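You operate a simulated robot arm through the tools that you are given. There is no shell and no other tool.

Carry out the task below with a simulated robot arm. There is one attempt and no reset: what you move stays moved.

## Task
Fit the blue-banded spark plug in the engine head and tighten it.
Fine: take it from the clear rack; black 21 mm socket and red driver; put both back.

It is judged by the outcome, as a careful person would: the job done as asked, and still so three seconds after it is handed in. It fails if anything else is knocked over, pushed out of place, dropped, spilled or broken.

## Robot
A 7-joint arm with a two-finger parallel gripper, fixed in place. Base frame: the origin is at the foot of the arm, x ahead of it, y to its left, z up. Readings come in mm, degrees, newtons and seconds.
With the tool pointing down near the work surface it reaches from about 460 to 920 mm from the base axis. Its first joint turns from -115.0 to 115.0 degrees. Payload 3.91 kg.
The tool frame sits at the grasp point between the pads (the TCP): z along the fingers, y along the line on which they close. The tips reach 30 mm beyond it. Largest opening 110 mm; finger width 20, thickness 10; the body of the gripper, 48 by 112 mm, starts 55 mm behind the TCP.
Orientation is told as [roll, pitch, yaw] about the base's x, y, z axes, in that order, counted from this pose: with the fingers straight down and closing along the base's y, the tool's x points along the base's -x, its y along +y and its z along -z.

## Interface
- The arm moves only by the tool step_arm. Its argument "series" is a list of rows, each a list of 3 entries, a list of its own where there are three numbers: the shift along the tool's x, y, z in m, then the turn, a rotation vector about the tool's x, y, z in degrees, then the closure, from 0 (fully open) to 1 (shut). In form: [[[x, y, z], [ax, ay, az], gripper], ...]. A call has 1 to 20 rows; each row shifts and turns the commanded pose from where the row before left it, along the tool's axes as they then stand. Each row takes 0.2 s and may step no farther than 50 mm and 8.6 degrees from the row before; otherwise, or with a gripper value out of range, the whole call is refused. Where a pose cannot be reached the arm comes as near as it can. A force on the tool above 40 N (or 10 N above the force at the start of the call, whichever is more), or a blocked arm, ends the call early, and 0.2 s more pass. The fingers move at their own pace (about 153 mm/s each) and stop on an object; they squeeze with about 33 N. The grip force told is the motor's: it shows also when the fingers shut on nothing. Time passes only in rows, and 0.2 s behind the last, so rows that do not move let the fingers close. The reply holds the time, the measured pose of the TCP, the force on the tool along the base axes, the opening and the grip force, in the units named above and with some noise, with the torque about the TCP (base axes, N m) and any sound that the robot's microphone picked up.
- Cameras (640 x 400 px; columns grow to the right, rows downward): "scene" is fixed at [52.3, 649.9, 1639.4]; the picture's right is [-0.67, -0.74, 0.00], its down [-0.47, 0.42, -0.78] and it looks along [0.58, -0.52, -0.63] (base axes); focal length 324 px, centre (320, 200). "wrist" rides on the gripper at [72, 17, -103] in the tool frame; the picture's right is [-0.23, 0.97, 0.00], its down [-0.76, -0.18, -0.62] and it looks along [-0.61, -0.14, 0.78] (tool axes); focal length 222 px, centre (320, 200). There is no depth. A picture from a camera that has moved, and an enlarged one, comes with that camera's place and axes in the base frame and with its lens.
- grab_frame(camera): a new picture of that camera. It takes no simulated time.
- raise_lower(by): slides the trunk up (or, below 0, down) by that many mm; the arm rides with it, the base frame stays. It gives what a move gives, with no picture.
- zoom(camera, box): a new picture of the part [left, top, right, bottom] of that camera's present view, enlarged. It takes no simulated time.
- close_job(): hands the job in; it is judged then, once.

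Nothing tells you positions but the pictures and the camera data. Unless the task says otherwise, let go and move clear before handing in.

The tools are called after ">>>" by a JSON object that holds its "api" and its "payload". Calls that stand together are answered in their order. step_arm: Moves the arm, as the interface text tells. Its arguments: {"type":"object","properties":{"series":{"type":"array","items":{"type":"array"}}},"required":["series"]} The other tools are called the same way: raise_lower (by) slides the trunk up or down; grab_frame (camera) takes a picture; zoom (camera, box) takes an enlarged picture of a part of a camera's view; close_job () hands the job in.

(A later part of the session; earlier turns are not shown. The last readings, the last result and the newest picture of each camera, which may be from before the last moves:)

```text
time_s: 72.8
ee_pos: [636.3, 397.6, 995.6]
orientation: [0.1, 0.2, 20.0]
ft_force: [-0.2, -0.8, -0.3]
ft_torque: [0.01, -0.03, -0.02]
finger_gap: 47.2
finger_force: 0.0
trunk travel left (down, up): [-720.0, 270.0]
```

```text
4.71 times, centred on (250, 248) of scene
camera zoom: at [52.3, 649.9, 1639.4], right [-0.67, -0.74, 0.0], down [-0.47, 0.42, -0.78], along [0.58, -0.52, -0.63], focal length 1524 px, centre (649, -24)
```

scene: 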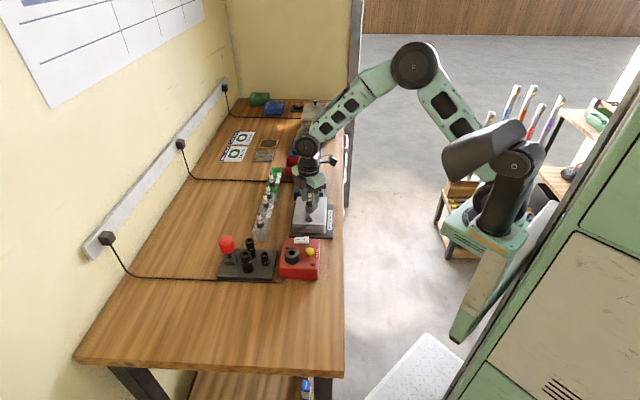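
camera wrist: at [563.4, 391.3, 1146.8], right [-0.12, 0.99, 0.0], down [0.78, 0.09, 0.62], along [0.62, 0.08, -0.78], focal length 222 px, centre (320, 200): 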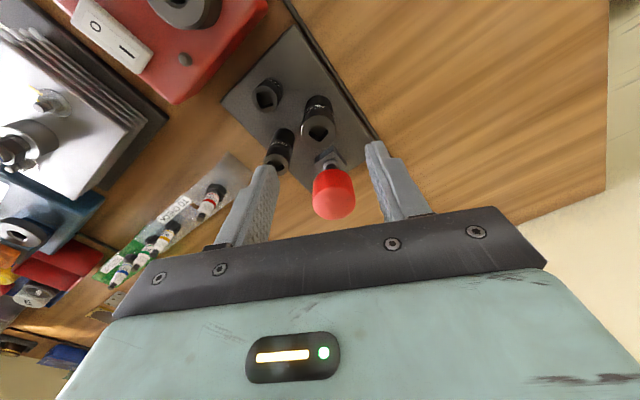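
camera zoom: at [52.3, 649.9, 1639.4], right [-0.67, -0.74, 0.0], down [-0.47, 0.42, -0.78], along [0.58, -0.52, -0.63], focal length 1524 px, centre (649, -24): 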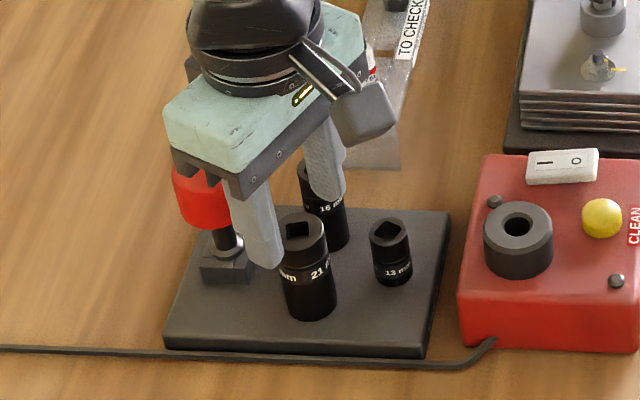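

The fingers straddle the socket with clear space to its neighbours. Going down to grip its upper body.

>>> {"api": "step_arm", "payload": {"series": [[[0, 0, 0.013], [0, 0, 0], 0.57], [[0, 0, 0.013], [0, 0, 0], 0.57], [[0, 0, 0.012], [0, 0, 0], 0.57], [[0, 0, 0], [0, 0, 0], 0.57]]}}

>>> {"api": "step_arm", "payload": {"series": [[[0, 0, 0], [0, 0, 0], 0.75], [[0, 0, 0], [0, 0, 0], 1], [[0, 0, 0], [0, 0, 0], 1], [[0, 0, 0], [0, 0, 0], 1]]}}

>>> {"api": "zoom", "payload": {"camera": "wrist", "box": [250, 110, 390, 230]}}

>>> {"api": "zoom", "payload": {"camera": "scene", "box": [205, 205, 295, 290]}}

```text
time_s: 73.8
ee_pos: [636.4, 397.7, 957.5]
orientation: [0.1, 0.2, 20.0]
ft_force: [0.6, 0.1, 0.3]
ft_torque: [0.02, -0.01, 0.05]
finger_gap: 47.3
finger_force: 0.0
trunk travel left (down, up): [-720.0, 270.0]
```

```text
time_s: 74.8
ee_pos: [637.3, 398.2, 956.6]
orientation: [-0.1, 0.3, 20.0]
ft_force: [0.1, -0.4, -0.1]
ft_torque: [-0.02, 0.04, 0.03]
finger_gap: 29.8
finger_force: 32.2
trunk travel left (down, up): [-720.0, 270.0]
```

```text
3.33 times, centred on (320, 170) of wrist
camera zoom: at [562.0, 389.4, 1058.8], right [-0.12, 0.99, 0.0], down [0.78, 0.09, 0.62], along [0.62, 0.07, -0.78], focal length 740 px, centre (320, 300)
```

zoom: 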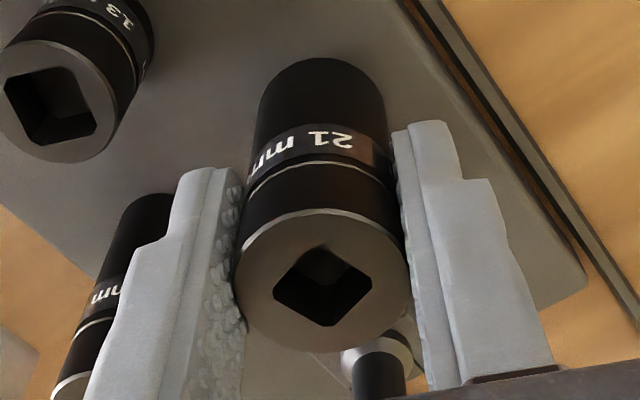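

```text
4.71 times, centred on (250, 248) of scene
camera zoom: at [52.3, 649.9, 1639.4], right [-0.67, -0.74, 0.0], down [-0.47, 0.42, -0.78], along [0.58, -0.52, -0.63], focal length 1524 px, centre (649, -24)
```

zoom: 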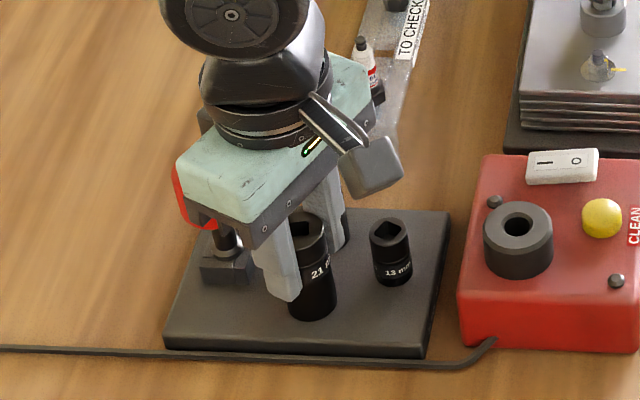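

The socket is gripped at 29.8 mm with its home at yaw 20°, TCP ≈ [636.7, 397.8, 957]. Lifting straight up.

>>> {"api": "step_arm", "payload": {"series": [[[0, 0, -0.005], [0, 0, 0], 1], [[0, 0, -0.015], [0, 0, 0], 1], [[0, 0, -0.03], [0, 0, 0], 1], [[0, 0, -0.04], [0, 0, 0], 1], [[0, 0, -0.04], [0, 0, 0], 1], [[0, 0, -0.03], [0, 0, 0], 1], [[0, 0, 0], [0, 0, 0], 1]]}}

>>> {"api": "grab_frame", "payload": {"camera": "wrist"}}

>>> {"api": "zoom", "payload": {"camera": "scene", "box": [190, 165, 310, 290]}}

>>> {"api": "zoom", "payload": {"camera": "wrist", "box": [250, 20, 390, 120]}}

```text
time_s: 76.4
ee_pos: [635.8, 396.3, 1117.9]
orientation: [0.1, 0.1, 20.0]
ft_force: [0.0, 0.3, -1.6]
ft_torque: [-0.02, -0.01, -0.01]
finger_gap: 30.2
finger_force: 33.0
trunk travel left (down, up): [-720.0, 270.0]
```

```text
taken
camera wrist: at [560.6, 388.1, 1219.8], right [-0.12, 0.99, 0.0], down [0.78, 0.09, 0.62], along [0.62, 0.07, -0.78], focal length 222 px, centre (320, 200)
```

wrist: 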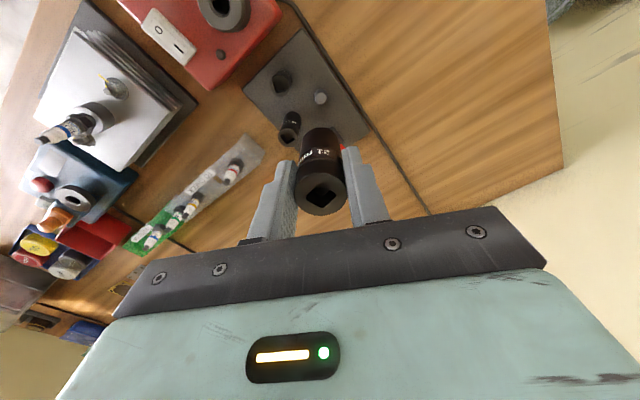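

```text
3.20 times, centred on (250, 228) of scene
camera zoom: at [52.3, 649.9, 1639.4], right [-0.67, -0.74, 0.0], down [-0.47, 0.42, -0.78], along [0.58, -0.52, -0.63], focal length 1037 px, centre (544, 112)
```

zoom: 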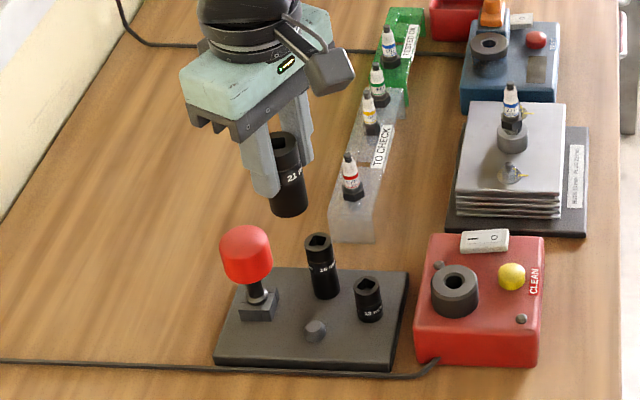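

```text
4.00 times, centred on (320, 70) of wrist
camera zoom: at [560.6, 388.1, 1219.8], right [-0.12, 0.99, 0.0], down [0.78, 0.09, 0.62], along [0.62, 0.07, -0.78], focal length 888 px, centre (320, 720)
```

zoom: 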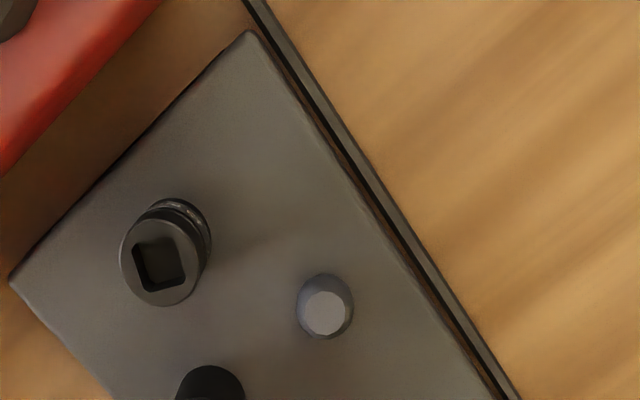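

The socket came off a short peg, leaving [638, 399] as its home. I'm carrying it at height to above the plug.

>>> {"api": "step_arm", "payload": {"series": [[[0.007, -0.0396, 0], [0, 0, 0], 1], [[0.007, -0.0396, 0], [0, 0, 0], 1], [[0.007, -0.0396, 0], [0, 0, 0], 1], [[0.007, -0.0396, 0], [0, 0, 0], 1], [[0.007, -0.0396, 0], [0, 0, 0], 1], [[0.007, -0.0396, 0], [0, 0, 0], 1], [[0.0069, -0.0394, 0], [0, 0, 0], 1], [[0, 0, 0], [0, 0, 0], 1]]}}

>>> {"api": "grab_frame", "payload": {"camera": "wrist"}}

>>> {"api": "zoom", "payload": {"camera": "scene", "box": [285, 150, 345, 220]}}

```text
time_s: 78.2
ee_pos: [684.9, 117.4, 1116.3]
orientation: [0.1, 0.2, 20.1]
ft_force: [0.4, 0.2, -1.5]
ft_torque: [-0.04, 0.02, -0.04]
finger_gap: 30.0
finger_force: 32.9
trunk travel left (down, up): [-720.0, 270.0]
```

```text
taken
camera wrist: at [611.0, 108.7, 1217.6], right [-0.12, 0.99, 0.0], down [0.78, 0.09, 0.62], along [0.62, 0.08, -0.78], focal length 222 px, centre (320, 200)
```

wrist: 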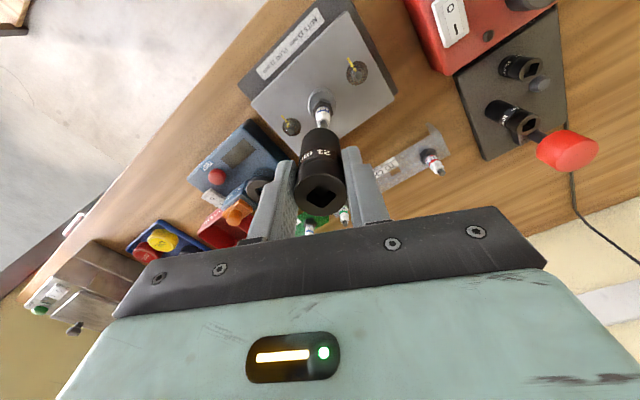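

```text
5.71 times, centred on (315, 185) of scene
camera zoom: at [52.3, 649.9, 1639.4], right [-0.67, -0.74, 0.0], down [-0.47, 0.42, -0.78], along [0.58, -0.52, -0.63], focal length 1851 px, centre (349, 286)
```

zoom: 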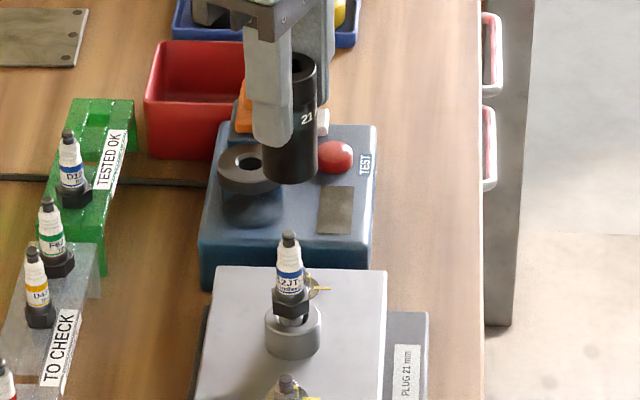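

>>> {"api": "zoom", "payload": {"camera": "wrist", "box": [270, 70, 370, 220]}}

>>> {"api": "zoom", "payload": {"camera": "wrist", "box": [280, 80, 360, 135]}}

>>> {"api": "step_arm", "payload": {"series": [[[0, 0, 0], [0, 0, 0], 1]]}}

>>> {"api": "step_arm", "payload": {"series": [[[0, 0, 0], [0, 0, 0], 1]]}}

```text
2.67 times, centred on (320, 145) of wrist
camera zoom: at [611.0, 108.7, 1217.6], right [-0.12, 0.99, 0.0], down [0.78, 0.09, 0.62], along [0.62, 0.08, -0.78], focal length 592 px, centre (320, 347)
```

zoom: 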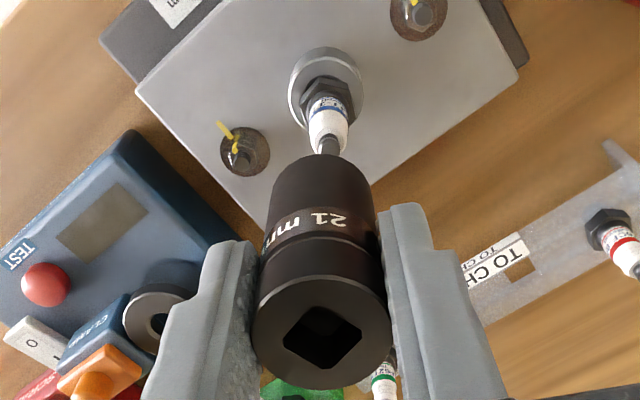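

```text
7.27 times, centred on (320, 108) of wrist
camera zoom: at [611.0, 108.7, 1217.6], right [-0.12, 0.99, 0.0], down [0.78, 0.09, 0.62], along [0.62, 0.08, -0.78], focal length 1615 px, centre (320, 873)
```

zoom: 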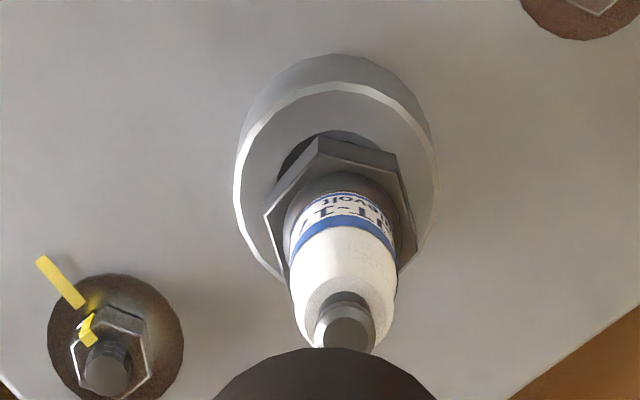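

```text
time_s: 78.6
ee_pos: [685.6, 116.3, 1115.3]
orientation: [0.1, 0.2, 20.0]
ft_force: [0.3, -1.0, -1.5]
ft_torque: [0.02, 0.01, -0.02]
finger_gap: 30.0
finger_force: 32.8
trunk travel left (down, up): [-720.0, 270.0]
```

```text
time_s: 79.0
ee_pos: [685.5, 117.2, 1115.5]
orientation: [0.1, 0.2, 20.2]
ft_force: [0.1, -1.0, -1.9]
ft_torque: [0.01, 0.01, 0.0]
finger_gap: 30.2
finger_force: 33.5
trunk travel left (down, up): [-720.0, 270.0]
```

The tool landed about 3 mm short in y, and the plug leans slightly in its loose bore. I'm correcting and descending to just above the terminal.

>>> {"api": "step_arm", "payload": {"series": [[[-0.0011, 0.003, 0], [0, 0, 0], 1], [[0, 0, 0.02], [0, 0, 0], 1], [[0, 0, 0.015], [0, 0, 0], 1], [[0, 0, 0], [0, 0, 0], 1], [[0, 0, 0], [0, 0, 0], 1]]}}

>>> {"api": "zoom", "payload": {"camera": "wrist", "box": [280, 80, 360, 135]}}

>>> {"api": "zoom", "payload": {"camera": "scene", "box": [295, 160, 331, 212]}}

```text
time_s: 80.2
ee_pos: [684.1, 122.7, 1081.9]
orientation: [0.1, 0.2, 20.0]
ft_force: [-0.4, 0.0, -1.7]
ft_torque: [0.01, -0.01, -0.01]
finger_gap: 30.0
finger_force: 32.7
trunk travel left (down, up): [-720.0, 270.0]
```

```text
7.27 times, centred on (320, 108) of wrist
camera zoom: at [610.1, 114.6, 1183.8], right [-0.12, 0.99, 0.0], down [0.78, 0.09, 0.62], along [0.62, 0.07, -0.78], focal length 1615 px, centre (320, 873)
```

zoom: 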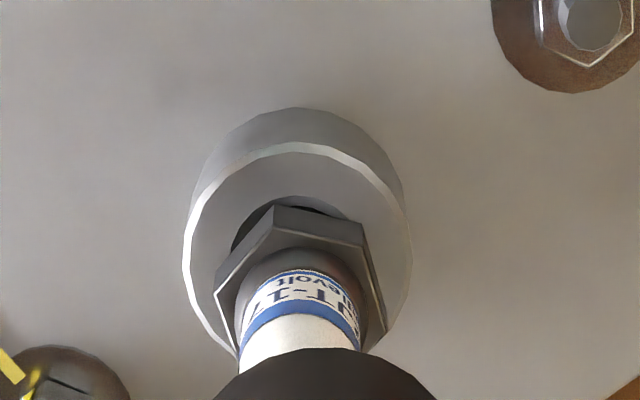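

```text
7.69 times, centred on (313, 186) of scene
camera zoom: at [52.3, 649.9, 1639.4], right [-0.67, -0.74, 0.0], down [-0.47, 0.42, -0.78], along [0.58, -0.52, -0.63], focal length 2492 px, centre (374, 308)
```

zoom: 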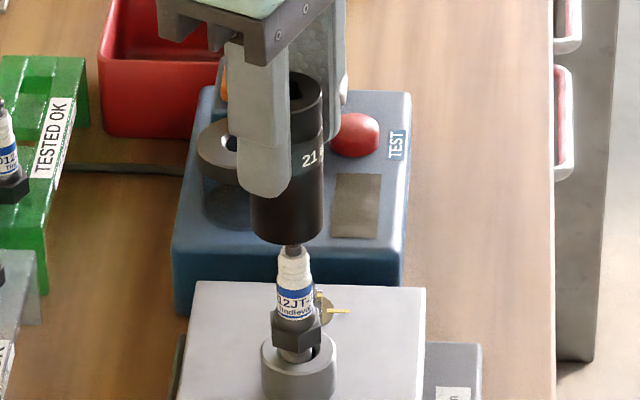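

The arm overshot a little, so I'll correct sideways by about 2.8 mm and check again before descending.

>>> {"api": "step_arm", "payload": {"series": [[[0.0002, -0.0014, 0], [0, 0, 0], 1], [[0, -0.0014, 0], [0, 0, 0], 1], [[0, 0, 0], [0, 0, 0], 1], [[0, 0, 0], [0, 0, 0], 1]]}}

>>> {"api": "zoom", "payload": {"camera": "wrist", "box": [280, 80, 360, 135]}}

>>> {"api": "zoom", "payload": {"camera": "scene", "box": [295, 160, 331, 212]}}

```text
time_s: 81.2
ee_pos: [687.3, 120.9, 1083.7]
orientation: [0.0, 0.3, 20.0]
ft_force: [-0.2, -0.5, -1.6]
ft_torque: [0.06, 0.02, 0.0]
finger_gap: 30.2
finger_force: 32.9
trunk travel left (down, up): [-720.0, 270.0]
```

```text
7.27 times, centred on (320, 108) of wrist
camera zoom: at [612.1, 111.3, 1184.8], right [-0.12, 0.99, 0.0], down [0.78, 0.09, 0.62], along [0.62, 0.07, -0.78], focal length 1615 px, centre (320, 873)
```

zoom: 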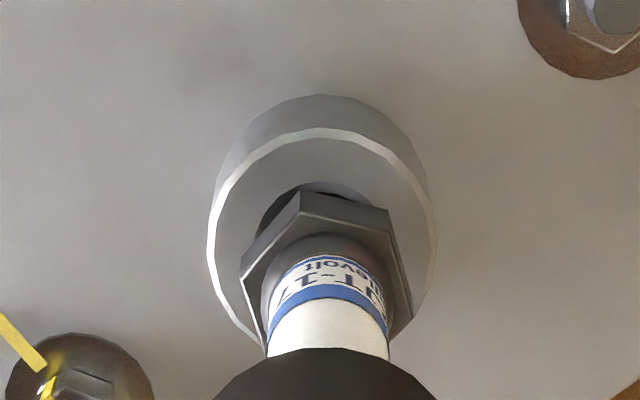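

```text
7.69 times, centred on (313, 186) of scene
camera zoom: at [52.3, 649.9, 1639.4], right [-0.67, -0.74, 0.0], down [-0.47, 0.42, -0.78], along [0.58, -0.52, -0.63], focal length 2492 px, centre (374, 308)
```

zoom: 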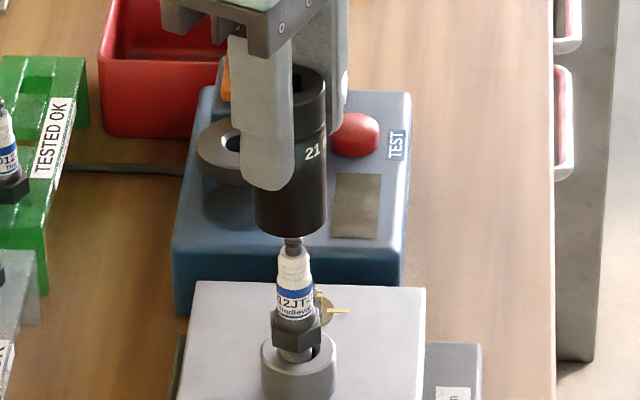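

Sideways alignment is good. I'll nudge back 1.2 mm and lower the socket over the terminal and insulator, stopping above the hex.

>>> {"api": "step_arm", "payload": {"series": [[[0.0012, 0, 0.01], [0, 0, 0], 1], [[0, 0, 0.01], [0, 0, 0], 1], [[0, 0, 0.01], [0, 0, 0], 1], [[0, 0, 0], [0, 0, 0], 1], [[0, 0, 0], [0, 0, 0], 1]]}}

>>> {"api": "zoom", "payload": {"camera": "wrist", "box": [280, 80, 360, 135]}}

>>> {"api": "zoom", "payload": {"camera": "scene", "box": [295, 160, 331, 212]}}

```text
time_s: 82.4
ee_pos: [687.6, 119.5, 1053.4]
orientation: [0.2, 0.3, 20.0]
ft_force: [0.6, 0.3, -1.3]
ft_torque: [-0.01, 0.0, -0.03]
finger_gap: 30.2
finger_force: 33.2
trunk travel left (down, up): [-720.0, 270.0]
```

```text
7.27 times, centred on (320, 108) of wrist
camera zoom: at [611.4, 111.9, 1154.9], right [-0.12, 0.99, 0.0], down [0.78, 0.09, 0.62], along [0.62, 0.07, -0.78], focal length 1615 px, centre (320, 873)
```

zoom: 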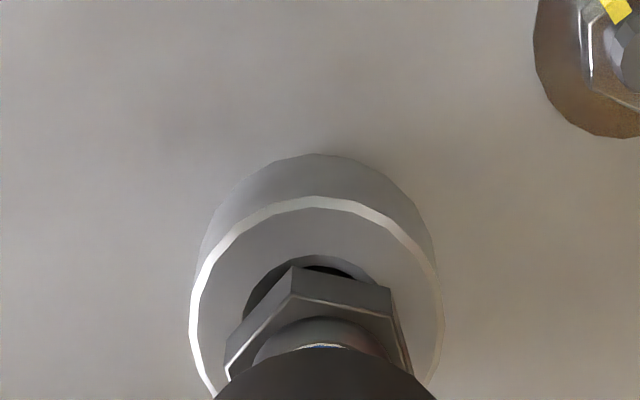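

```text
7.69 times, centred on (313, 186) of scene
camera zoom: at [52.3, 649.9, 1639.4], right [-0.67, -0.74, 0.0], down [-0.47, 0.42, -0.78], along [0.58, -0.52, -0.63], focal length 2492 px, centre (374, 308)
```

zoom: 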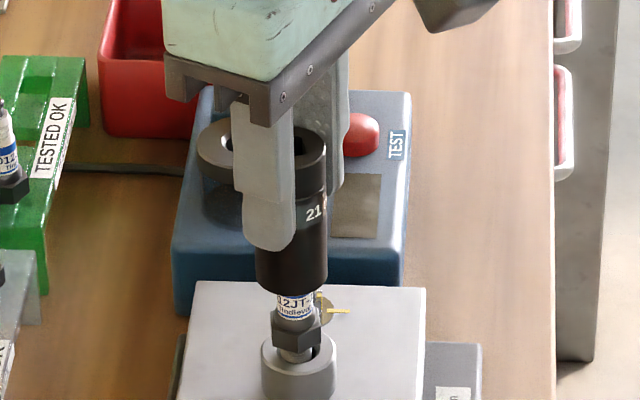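

Both views say the socket must shift about 2 mm toward the camera side. Applying that and re-checking.

>>> {"api": "step_arm", "payload": {"series": [[[0.0022, -0.0002, 0], [0, 0, 0], 1], [[0, 0, 0], [0, 0, 0], 1], [[0, 0, 0], [0, 0, 0], 1]]}}

>>> {"api": "zoom", "payload": {"camera": "wrist", "box": [280, 80, 360, 135]}}

>>> {"api": "zoom", "payload": {"camera": "scene", "box": [295, 160, 331, 212]}}

```text
time_s: 83.2
ee_pos: [684.0, 119.1, 1053.8]
orientation: [0.2, 0.1, 20.1]
ft_force: [0.9, 0.6, -1.9]
ft_torque: [-0.01, -0.03, 0.02]
finger_gap: 30.2
finger_force: 33.1
trunk travel left (down, up): [-720.0, 270.0]
```

```text
7.27 times, centred on (320, 108) of wrist
camera zoom: at [609.4, 110.9, 1154.9], right [-0.12, 0.99, 0.0], down [0.78, 0.09, 0.62], along [0.62, 0.07, -0.78], focal length 1615 px, centre (320, 873)
```

zoom: 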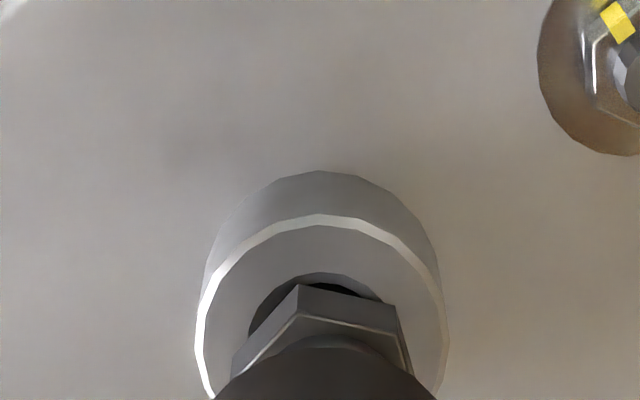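

```text
7.69 times, centred on (313, 186) of scene
camera zoom: at [52.3, 649.9, 1639.4], right [-0.67, -0.74, 0.0], down [-0.47, 0.42, -0.78], along [0.58, -0.52, -0.63], focal length 2492 px, centre (374, 308)
```

zoom: 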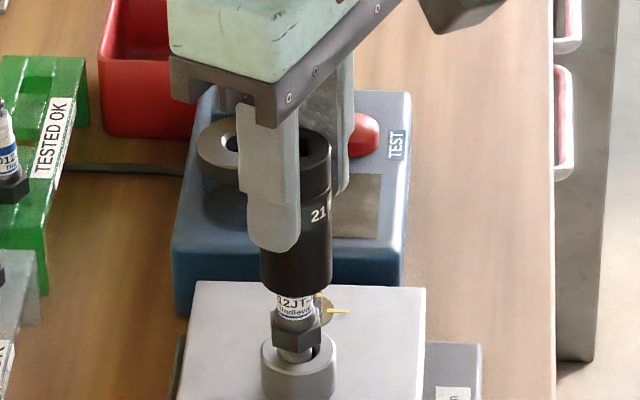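

Aligned in both views now. Lowering the socket over the insulator toward the hex, slowly.

>>> {"api": "step_arm", "payload": {"series": [[[0, 0, 0.005], [0, 0, 0], 1], [[0, 0, 0.005], [0, 0, 0], 1], [[0, 0, 0.005], [0, 0, 0], 1], [[0, 0, 0.003], [0, 0, 0], 1], [[0, 0, 0], [0, 0, 0], 1]]}}

>>> {"api": "zoom", "payload": {"camera": "scene", "box": [300, 178, 326, 212]}}

>>> {"api": "zoom", "payload": {"camera": "wrist", "box": [280, 95, 360, 150]}}

```text
time_s: 84.4
ee_pos: [683.8, 120.0, 1035.7]
orientation: [0.1, 0.2, 20.0]
ft_force: [0.1, 0.5, -1.5]
ft_torque: [0.04, 0.04, 0.0]
finger_gap: 30.2
finger_force: 32.9
trunk travel left (down, up): [-720.0, 270.0]
```

```text
11.76 times, centred on (313, 195) of scene
camera zoom: at [52.3, 649.9, 1639.4], right [-0.67, -0.74, 0.0], down [-0.47, 0.42, -0.78], along [0.58, -0.52, -0.63], focal length 3811 px, centre (402, 259)
```

zoom: 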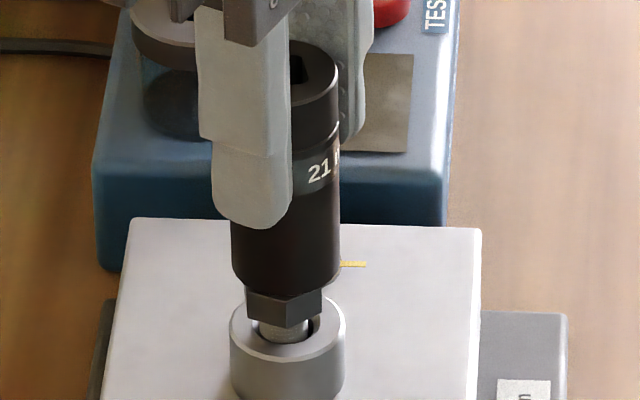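

```text
7.27 times, centred on (320, 122) of wrist
camera zoom: at [609.5, 110.7, 1136.2], right [-0.12, 0.99, 0.0], down [0.78, 0.09, 0.62], along [0.62, 0.07, -0.78], focal length 1615 px, centre (320, 764)
```

zoom: 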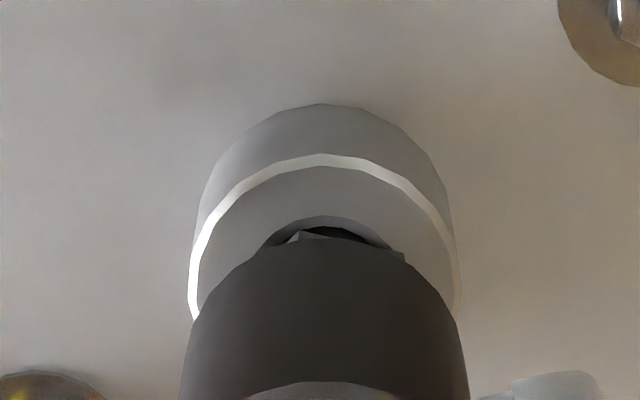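

>>> {"api": "step_arm", "payload": {"series": [[[0, 0, 0.0015], [0, 0, 0], 1], [[0, 0, 0.0015], [0, 0, 0], 1], [[0, 0, 0], [0, 0, 0], 1]]}}

>>> {"api": "step_arm", "payload": {"series": [[[0, 0, 0.001], [0, 0, 0], 1], [[0, 0, 0.001], [0, 0, 0], 1], [[0, 0, 0], [0, 0, 0], 1]]}}

>>> {"api": "step_arm", "payload": {"series": [[[0, 0, 0.001], [0, 0, 0], 1], [[0, 0, 0.001], [0, 0, 0], 1], [[0, 0, 0], [0, 0, 0], 1]]}}

>>> {"api": "zoom", "payload": {"camera": "scene", "box": [300, 178, 326, 212]}}

```text
time_s: 85.2
ee_pos: [683.3, 119.3, 1032.0]
orientation: [0.1, 0.2, 20.1]
ft_force: [0.1, -0.2, -2.6]
ft_torque: [0.03, -0.02, -0.05]
finger_gap: 29.9
finger_force: 33.1
trunk travel left (down, up): [-720.0, 270.0]
```

```text
time_s: 86.0
ee_pos: [682.2, 118.7, 1029.6]
orientation: [0.1, 0.3, 20.0]
ft_force: [-0.2, -0.4, -1.8]
ft_torque: [-0.02, -0.01, 0.0]
finger_gap: 30.1
finger_force: 32.9
trunk travel left (down, up): [-720.0, 270.0]
```

```text
time_s: 86.8
ee_pos: [682.5, 120.0, 1027.9]
orientation: [0.0, 0.2, 20.0]
ft_force: [1.0, -0.9, -2.6]
ft_torque: [-0.04, 0.01, -0.02]
finger_gap: 30.1
finger_force: 33.1
trunk travel left (down, up): [-720.0, 270.0]
```

```text
11.76 times, centred on (313, 195) of scene
camera zoom: at [52.3, 649.9, 1639.4], right [-0.67, -0.74, 0.0], down [-0.47, 0.42, -0.78], along [0.58, -0.52, -0.63], focal length 3811 px, centre (402, 259)
```

zoom: 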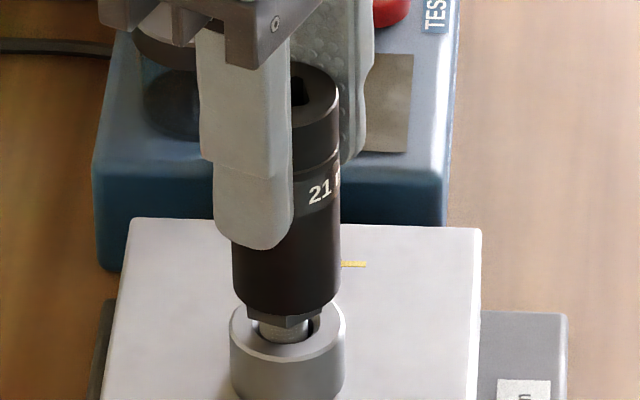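

The socket is sliding over the hex with no contact force, so the flats happen to be aligned. Continuing down.

>>> {"api": "step_arm", "payload": {"series": [[[0, 0, 0.001], [0, 0, 0], 1], [[0, 0, 0.001], [0, 0, 0], 1], [[0, 0, 0], [0, 0, 0], 1]]}}

>>> {"api": "step_arm", "payload": {"series": [[[0, 0, 0.001], [0, 0, 0], 1], [[0, 0, 0.001], [0, 0, 0], 1], [[0, 0, 0], [0, 0, 0], 1]]}}

>>> {"api": "step_arm", "payload": {"series": [[[0, 0, 0.001], [0, 0, 0], 1], [[0, 0, 0.001], [0, 0, 0], 1], [[0, 0, 0], [0, 0, 0], 1]]}}

>>> {"api": "zoom", "payload": {"camera": "scene", "box": [300, 178, 326, 212]}}

```text
time_s: 87.6
ee_pos: [684.1, 119.7, 1024.8]
orientation: [0.1, 0.2, 20.0]
ft_force: [-0.2, 0.7, -2.1]
ft_torque: [0.01, -0.03, -0.04]
finger_gap: 29.8
finger_force: 32.6
trunk travel left (down, up): [-720.0, 270.0]
```

```text
time_s: 88.4
ee_pos: [683.8, 119.7, 1023.8]
orientation: [0.1, 0.0, 20.1]
ft_force: [0.5, 0.5, 0.8]
ft_torque: [0.01, -0.02, 0.01]
finger_gap: 29.9
finger_force: 32.6
trunk travel left (down, up): [-720.0, 270.0]
```

```text
time_s: 89.2
ee_pos: [684.2, 120.3, 1023.8]
orientation: [0.1, 0.0, 20.0]
ft_force: [0.7, -0.4, 25.3]
ft_torque: [0.05, -0.07, -0.02]
finger_gap: 30.1
finger_force: 33.0
trunk travel left (down, up): [-720.0, 270.0]
```

```text
11.76 times, centred on (313, 195) of scene
camera zoom: at [52.3, 649.9, 1639.4], right [-0.67, -0.74, 0.0], down [-0.47, 0.42, -0.78], along [0.58, -0.52, -0.63], focal length 3811 px, centre (402, 259)
```

zoom: 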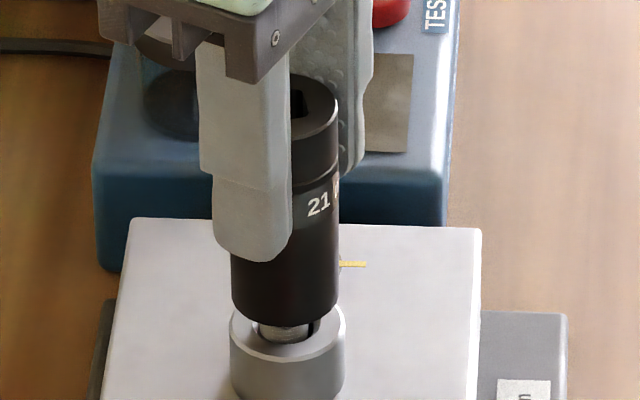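

The socket has fully swallowed the hex and bottoms at 25 N. I'll ease the load and try starting the thread by turning the socket clockwise by hand.

>>> {"api": "step_arm", "payload": {"series": [[[0, 0, -0.0006], [0, 0, 0], 1], [[0, 0, 0], [0, 0, 6], 1], [[0, 0, 0], [0, 0, 7], 1], [[0, 0, 0], [0, 0, 7], 1], [[0, 0, 0], [0, 0, 7], 1], [[0, 0, 0], [0, 0, 7], 1], [[0, 0, 0], [0, 0, 7], 1], [[0, 0, 0], [0, 0, 7], 1], [[0, 0, 0], [0, 0, 7], 1], [[0, 0, 0], [0, 0, 0], 1]]}}

>>> {"api": "zoom", "payload": {"camera": "scene", "box": [300, 178, 326, 212]}}

```text
time_s: 91.4
ee_pos: [682.9, 120.1, 1023.2]
orientation: [0.0, 0.1, -34.9]
ft_force: [3.0, 4.3, 28.6]
ft_torque: [0.27, -0.36, -0.01]
finger_gap: 29.8
finger_force: 32.6
trunk travel left (down, up): [-720.0, 270.0]
```

```text
11.76 times, centred on (313, 195) of scene
camera zoom: at [52.3, 649.9, 1639.4], right [-0.67, -0.74, 0.0], down [-0.47, 0.42, -0.78], along [0.58, -0.52, -0.63], focal length 3811 px, centre (402, 259)
```

zoom: 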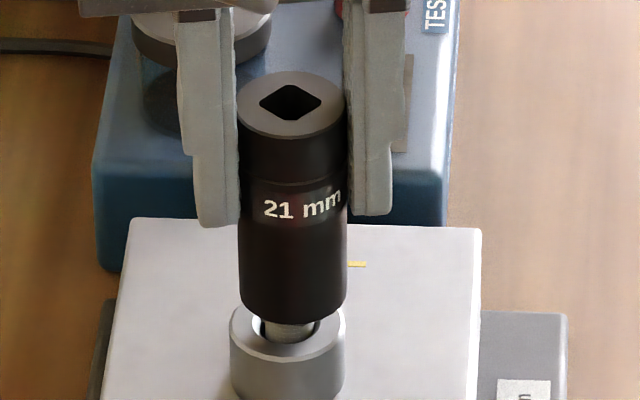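

The socket has drifted about 1.3 mm off the bore axis as it turned. I'll bring it back over centre and ease the load.

>>> {"api": "step_arm", "payload": {"series": [[[-0.0005, 0.0013, -0.0006], [0, 0, 0], 1], [[0, 0, 0], [0, 0, 0], 1], [[0, 0, 0], [0, 0, 0], 1]]}}

>>> {"api": "zoom", "payload": {"camera": "scene", "box": [300, 178, 326, 212]}}

>>> {"api": "zoom", "payload": {"camera": "wrist", "box": [270, 110, 370, 230]}}

```text
time_s: 92.2
ee_pos: [684.0, 118.4, 1023.5]
orientation: [-0.1, 0.2, -35.0]
ft_force: [-1.1, 1.3, 20.1]
ft_torque: [0.03, -0.03, 0.02]
finger_gap: 29.9
finger_force: 33.0
trunk travel left (down, up): [-720.0, 270.0]
```

```text
11.76 times, centred on (313, 195) of scene
camera zoom: at [52.3, 649.9, 1639.4], right [-0.67, -0.74, 0.0], down [-0.47, 0.42, -0.78], along [0.58, -0.52, -0.63], focal length 3811 px, centre (402, 259)
```

zoom: 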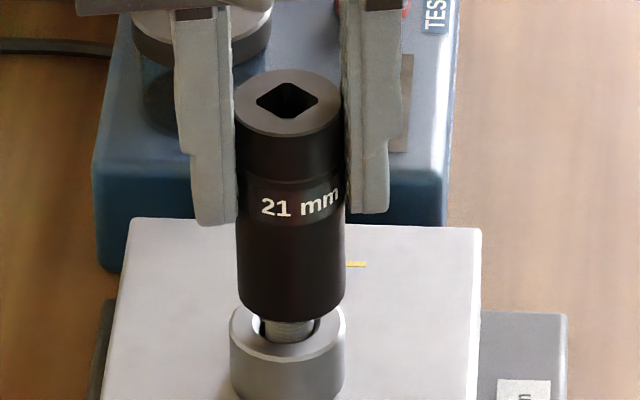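

```text
3.33 times, centred on (320, 170) of wrist
camera zoom: at [633.8, 175.1, 1124.8], right [0.74, 0.67, 0.0], down [0.52, -0.58, 0.62], along [0.41, -0.46, -0.78], focal length 740 px, centre (320, 300)
```

zoom: 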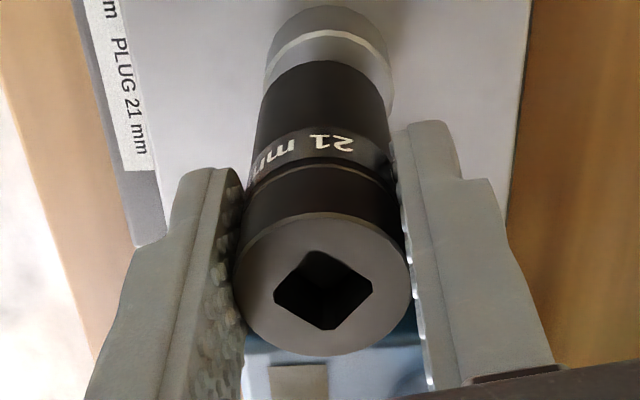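

>>> {"api": "step_arm", "payload": {"series": [[[0, 0.0005, 0], [0, 0, 7], 1], [[0, 0, 0], [0, 0, 7], 1], [[0, 0, 0], [0, 0, 7], 1], [[0, 0, 0], [0, 0, 7], 1], [[0, 0, 0], [0, 0, 7], 1], [[0, 0, 0], [0, 0, 0], 1]]}}

>>> {"api": "step_arm", "payload": {"series": [[[0, 0, 0], [0, 0, 7], 1], [[0, 0, 0], [0, 0, 7], 1], [[0, 0, 0], [0, 0, 7], 1], [[0, 0, 0], [0, 0, 7], 1], [[0, 0, 0], [0, 0, 7], 1], [[0, 0, 0], [0, 0, 0], 1]]}}

>>> {"api": "zoom", "payload": {"camera": "scene", "box": [300, 178, 326, 212]}}

```text
time_s: 93.6
ee_pos: [686.0, 120.3, 1025.0]
orientation: [-0.2, 0.2, -70.1]
ft_force: [1.3, 1.8, 10.2]
ft_torque: [0.16, -0.11, -0.01]
finger_gap: 30.2
finger_force: 33.1
trunk travel left (down, up): [-720.0, 270.0]
```

```text
time_s: 95.0
ee_pos: [686.0, 120.3, 1022.8]
orientation: [-0.2, 0.0, -105.1]
ft_force: [3.6, 2.4, 10.5]
ft_torque: [0.18, -0.25, 0.03]
finger_gap: 30.3
finger_force: 33.2
trunk travel left (down, up): [-720.0, 270.0]
```

```text
11.76 times, centred on (313, 195) of scene
camera zoom: at [52.3, 649.9, 1639.4], right [-0.67, -0.74, 0.0], down [-0.47, 0.42, -0.78], along [0.58, -0.52, -0.63], focal length 3811 px, centre (402, 259)
```

zoom: 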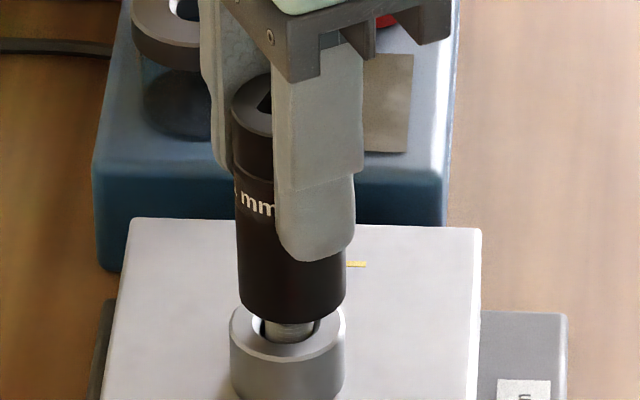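

>>> {"api": "step_arm", "payload": {"series": [[[0, 0, 0.0003], [0, 0, 7.5], 1], [[0, 0, 0], [0, 0, 7.5], 1], [[0, 0, 0], [0, 0, 7.5], 1], [[0, 0, 0.0003], [0, 0, 7.5], 1], [[0, 0, 0], [0, 0, 7.5], 1], [[0, 0, 0], [0, 0, 7.5], 1], [[0, 0, 0], [0, 0, 0], 1]]}}

>>> {"api": "step_arm", "payload": {"series": [[[0, 0, 0], [0, 0, 7.5], 1], [[0, 0, 0], [0, 0, 7.5], 1], [[0, 0, 0], [0, 0, 7.5], 1], [[0, 0, 0], [0, 0, 7.5], 1], [[0, 0, 0], [0, 0, 7.5], 1], [[0, 0, 0], [0, 0, 0], 1]]}}

>>> {"api": "zoom", "payload": {"camera": "scene", "box": [300, 178, 326, 212]}}

```text
time_s: 96.6
ee_pos: [686.1, 120.2, 1023.4]
orientation: [-0.1, 0.0, -150.1]
ft_force: [10.2, 3.3, 19.9]
ft_torque: [0.19, -0.68, 0.0]
finger_gap: 30.0
finger_force: 32.6
trunk travel left (down, up): [-720.0, 270.0]
```

```text
time_s: 98.0
ee_pos: [684.7, 120.0, 1022.6]
orientation: [-0.1, -0.2, 172.4]
ft_force: [3.7, -2.7, 17.3]
ft_torque: [-0.24, -0.31, 0.0]
finger_gap: 30.4
finger_force: 33.0
trunk travel left (down, up): [-720.0, 270.0]
```

```text
11.76 times, centred on (313, 195) of scene
camera zoom: at [52.3, 649.9, 1639.4], right [-0.67, -0.74, 0.0], down [-0.47, 0.42, -0.78], along [0.58, -0.52, -0.63], focal length 3811 px, centre (402, 259)
```

zoom: 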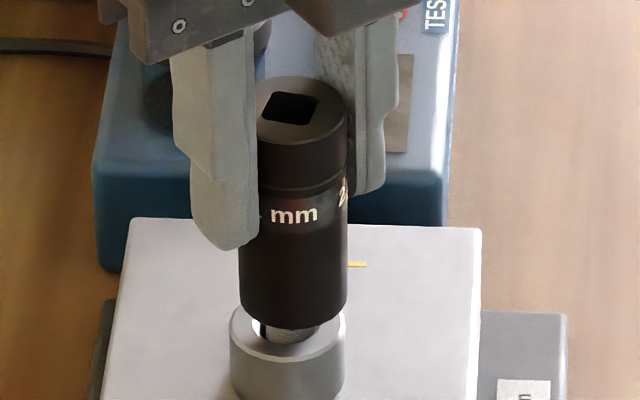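

Contact heights are drifting down slightly with each clockwise stroke (989 → 985.6 on the plug, 1023.7 → 1022.9 on the socket), so it may be threading slowly. I'll let go of the socket, wind back, and do longer strokes on it.

>>> {"api": "step_arm", "payload": {"series": [[[0, 0, -0.0008], [0, 0, 0], 1], [[0, 0, 0], [0, 0, 0], 0.65], [[0, 0, 0], [0, 0, 0], 0.6], [[0, 0, 0], [0, 0, 0], 0.6]]}}

>>> {"api": "zoom", "payload": {"camera": "scene", "box": [300, 178, 326, 212]}}

>>> {"api": "zoom", "payload": {"camera": "wrist", "box": [260, 100, 380, 230]}}

```text
time_s: 99.0
ee_pos: [682.9, 120.5, 1021.8]
orientation: [0.0, -0.2, 172.6]
ft_force: [0.2, 0.2, -0.6]
ft_torque: [0.02, 0.02, -0.01]
finger_gap: 43.8
finger_force: 0.1
trunk travel left (down, up): [-720.0, 270.0]
```

```text
11.76 times, centred on (313, 195) of scene
camera zoom: at [52.3, 649.9, 1639.4], right [-0.67, -0.74, 0.0], down [-0.47, 0.42, -0.78], along [0.58, -0.52, -0.63], focal length 3811 px, centre (402, 259)
```

zoom: 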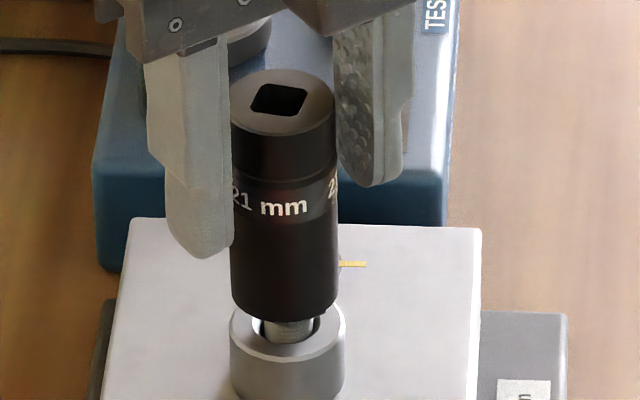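

```text
3.08 times, centred on (320, 165) of wrist
camera zoom: at [753.9, 94.6, 1124.0], right [-0.35, -0.94, 0.0], down [-0.73, 0.28, 0.63], along [-0.59, 0.22, -0.78], focal length 684 px, centre (320, 308)
```

zoom: 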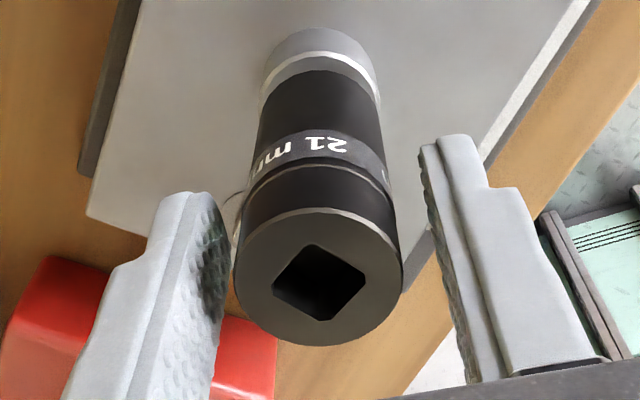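

The camera shows the gripper axis about 3 mm off the socket axis, so turning made it orbit. I'll recentre on the socket before winding back.

>>> {"api": "step_arm", "payload": {"series": [[[0.0028, 0.0004, 0], [0, 0, 0], 0.6], [[0, 0, 0], [0, 0, -8], 0.6], [[0, 0, 0], [0, 0, -8], 0.6], [[0, 0, 0], [0, 0, -8], 0.6], [[0, 0, 0], [0, 0, -8], 0.6], [[0, 0, 0], [0, 0, -8], 0.6], [[0, 0, 0], [0, 0, -8], 0.6], [[0, 0, 0], [0, 0, -8], 0.6], [[0, 0, 0], [0, 0, -8], 0.6], [[0, 0, 0], [0, 0, -8], 0.6], [[0, 0, 0], [0, 0, -8], 0.6], [[0, 0, 0], [0, 0, -8], 0.6], [[0, 0, 0], [0, 0, -8], 0.6], [[0, 0, 0], [0, 0, -8], 0.6], [[0, 0, 0], [0, 0, -8], 0.6], [[0, 0, 0], [0, 0, -8], 0.6], [[0, 0, 0], [0, 0, -8], 0.6], [[0, 0, 0], [0, 0, 0], 0.6]]}}

>>> {"api": "zoom", "payload": {"camera": "wrist", "box": [260, 100, 380, 230]}}

```text
time_s: 102.8
ee_pos: [686.9, 120.1, 1023.2]
orientation: [0.0, 0.1, -59.4]
ft_force: [-0.1, 0.8, 0.0]
ft_torque: [-0.01, -0.01, -0.01]
finger_gap: 44.1
finger_force: 0.1
trunk travel left (down, up): [-720.0, 270.0]
```

```text
3.08 times, centred on (320, 165) of wrist
camera zoom: at [664.8, 191.4, 1124.6], right [0.95, 0.3, 0.0], down [0.24, -0.75, 0.62], along [0.19, -0.59, -0.78], focal length 684 px, centre (320, 308)
```

zoom: 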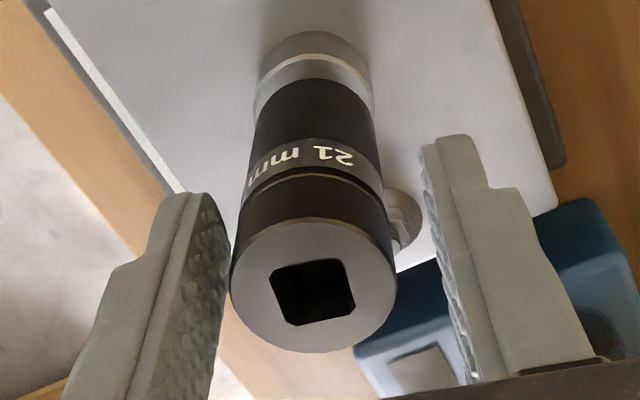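

>>> {"api": "step_arm", "payload": {"series": [[[0.0003, -0.0008, 0], [0, 0, 0], 0.6], [[0, 0, 0], [0, 0, -8], 0.6], [[0, 0, 0], [0, 0, -8], 0.6], [[0, 0, 0], [0, 0, -8], 0.6], [[0, 0, 0], [0, 0, -8], 0.6], [[0, 0, 0], [0, 0, -8], 0.6], [[0, 0, 0], [0, 0, -8], 0.6], [[0, 0, 0], [0, 0, -8], 0.6], [[0, 0, 0], [0, 0, -8], 0.6], [[0, 0, 0], [0, 0, -8], 0.6], [[0, 0, 0], [0, 0, -8], 0.6], [[0, 0, 0], [0, 0, -8], 0.6], [[0, 0, 0], [0, 0, -8], 0.6], [[0, 0, 0], [0, 0, -8], 0.6], [[0, 0, 0], [0, 0, -8], 0.6], [[0, 0, 0], [0, 0, -8], 0.6], [[0, 0, 0], [0, 0, -8], 0.6], [[0, 0, 0], [0, 0, -8], 0.6], [[0, 0, 0], [0, 0, -8], 0.6]]}}

>>> {"api": "step_arm", "payload": {"series": [[[0, 0, 0], [0, 0, -8], 0.6], [[0, 0, 0], [0, 0, -8], 0.6], [[0, 0, 0], [0, 0, -8], 0.6], [[0, 0, 0], [0, 0, -8], 0.6], [[0, 0, 0], [0, 0, -8], 0.6], [[0, 0, 0], [0, 0, -8], 0.6], [[0, 0, 0], [0, 0, -8], 0.6], [[0, 0, 0], [0, 0, -8], 0.6], [[0, 0, 0], [0, 0, 0], 0.6]]}}

>>> {"api": "zoom", "payload": {"camera": "wrist", "box": [260, 100, 380, 230]}}

>>> {"api": "grab_frame", "payload": {"camera": "scene"}}

```text
time_s: 106.8
ee_pos: [686.9, 118.0, 1023.8]
orientation: [0.2, 0.0, 84.7]
ft_force: [0.2, -0.3, -0.9]
ft_torque: [-0.03, -0.07, 0.01]
finger_gap: 43.8
finger_force: 0.2
trunk travel left (down, up): [-720.0, 270.0]
```

```text
time_s: 108.8
ee_pos: [688.0, 120.2, 1023.3]
orientation: [0.1, -0.2, 148.7]
ft_force: [0.5, -0.3, -0.4]
ft_torque: [0.0, 0.01, 0.03]
finger_gap: 44.0
finger_force: 0.0
trunk travel left (down, up): [-720.0, 270.0]
```

```text
3.08 times, centred on (320, 165) of wrist
camera zoom: at [739.9, 68.4, 1124.8], right [-0.7, -0.71, 0.0], down [-0.56, 0.55, 0.62], along [-0.45, 0.44, -0.78], focal length 684 px, centre (320, 308)
```

zoom: 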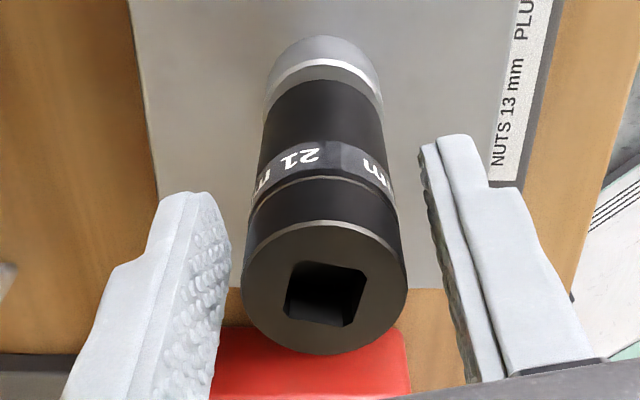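

```text
taken
```

scene: 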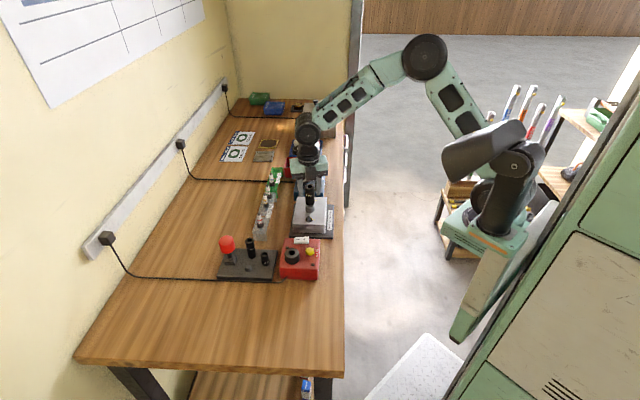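

The counter-clockwise side reaches at least 149°, which gives about 345° per stroke. Centring, gripping and turning clockwise with light pressure.

>>> {"api": "step_arm", "payload": {"series": [[[-0.0002, 0.0008, 0], [0, 0, 0], 0.6], [[0, 0, 0], [0, 0, 0], 0.75], [[0, 0, 0], [0, 0, 0], 1], [[0, 0, 0], [0, 0, 0], 1], [[0, 0, 0.0006], [0, 0, 0], 1], [[0, 0, 0], [0, 0, 0], 1]]}}

>>> {"api": "step_arm", "payload": {"series": [[[0, 0, 0], [0, 0, 7.5], 1], [[0, 0, 0], [0, 0, 7.5], 1], [[0, 0, 0], [0, 0, 7.5], 1], [[0, 0, 0], [0, 0, 7.5], 1], [[0, 0, 0], [0, 0, 7.5], 1], [[0, 0, 0], [0, 0, 7.5], 1], [[0, 0, 0], [0, 0, 7.5], 1], [[0, 0, 0], [0, 0, 7.5], 1], [[0, 0, 0], [0, 0, 0], 1]]}}

```text
time_s: 110.2
ee_pos: [686.3, 119.2, 1023.7]
orientation: [0.1, -0.2, 148.5]
ft_force: [-0.1, -0.1, 4.7]
ft_torque: [0.02, -0.01, -0.01]
finger_gap: 29.8
finger_force: 32.9
trunk travel left (down, up): [-720.0, 270.0]
```

```text
time_s: 112.2
ee_pos: [685.0, 118.6, 1023.8]
orientation: [0.0, 0.0, 88.4]
ft_force: [-0.2, -0.3, 15.7]
ft_torque: [0.01, 0.01, -0.01]
finger_gap: 30.0
finger_force: 32.8
trunk travel left (down, up): [-720.0, 270.0]
```

>>> {"api": "step_arm", "payload": {"series": [[[0, 0, 0], [0, 0, 7.5], 1], [[0, 0, 0], [0, 0, 7.5], 1], [[0, 0, 0], [0, 0, 7.5], 1], [[0, 0, 0], [0, 0, 7.5], 1], [[0, 0, 0], [0, 0, 7.5], 1], [[0, 0, 0], [0, 0, 7.5], 1], [[0, 0, 0], [0, 0, 7.5], 1], [[0, 0, 0], [0, 0, 7.5], 1], [[0, 0, 0], [0, 0, 0], 1]]}}

>>> {"api": "step_arm", "payload": {"series": [[[0, 0, 0], [0, 0, 7.5], 1], [[0, 0, 0], [0, 0, 7.5], 1], [[0, 0, 0], [0, 0, 7.5], 1], [[0, 0, 0], [0, 0, 7.5], 1], [[0, 0, 0], [0, 0, 7.5], 1], [[0, 0, 0], [0, 0, 7.5], 1], [[0, 0, 0], [0, 0, 7.5], 1], [[0, 0, 0], [0, 0, 7.5], 1], [[0, 0, 0], [0, 0, 0], 1]]}}

>>> {"api": "step_arm", "payload": {"series": [[[0, 0, 0], [0, 0, 7.5], 1], [[0, 0, 0], [0, 0, 7.5], 1], [[0, 0, 0], [0, 0, 7.5], 1], [[0, 0, 0], [0, 0, 7.5], 1], [[0, 0, 0], [0, 0, 7.5], 1], [[0, 0, 0], [0, 0, 7.5], 1], [[0, 0, 0], [0, 0, 7.5], 1], [[0, 0, 0], [0, 0, 7.5], 1], [[0, 0, 0], [0, 0, 0], 1]]}}

>>> {"api": "zoom", "payload": {"camera": "scene", "box": [300, 178, 326, 212]}}

```text
time_s: 114.2
ee_pos: [686.3, 118.3, 1023.7]
orientation: [0.1, 0.1, 28.4]
ft_force: [-0.2, -0.3, 16.4]
ft_torque: [0.03, 0.04, -0.03]
finger_gap: 29.9
finger_force: 32.9
trunk travel left (down, up): [-720.0, 270.0]
```

```text
time_s: 116.2
ee_pos: [684.9, 119.8, 1024.0]
orientation: [-0.1, 0.0, -31.5]
ft_force: [0.5, 0.3, 16.3]
ft_torque: [0.09, -0.01, 0.0]
finger_gap: 29.9
finger_force: 32.7
trunk travel left (down, up): [-720.0, 270.0]
```

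```text
time_s: 118.2
ee_pos: [686.4, 118.5, 1022.5]
orientation: [-0.2, 0.1, -91.6]
ft_force: [-0.1, 1.2, 17.3]
ft_torque: [0.02, -0.04, -0.05]
finger_gap: 29.8
finger_force: 32.3
trunk travel left (down, up): [-720.0, 270.0]
```

```text
11.76 times, centred on (313, 195) of scene
camera zoom: at [52.3, 649.9, 1639.4], right [-0.67, -0.74, 0.0], down [-0.47, 0.42, -0.78], along [0.58, -0.52, -0.63], focal length 3811 px, centre (402, 259)
```

zoom: 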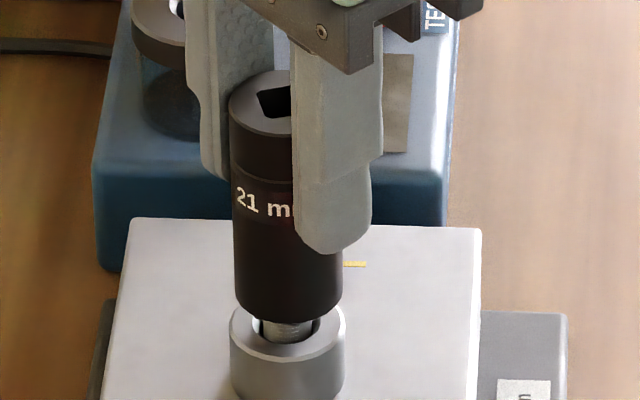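

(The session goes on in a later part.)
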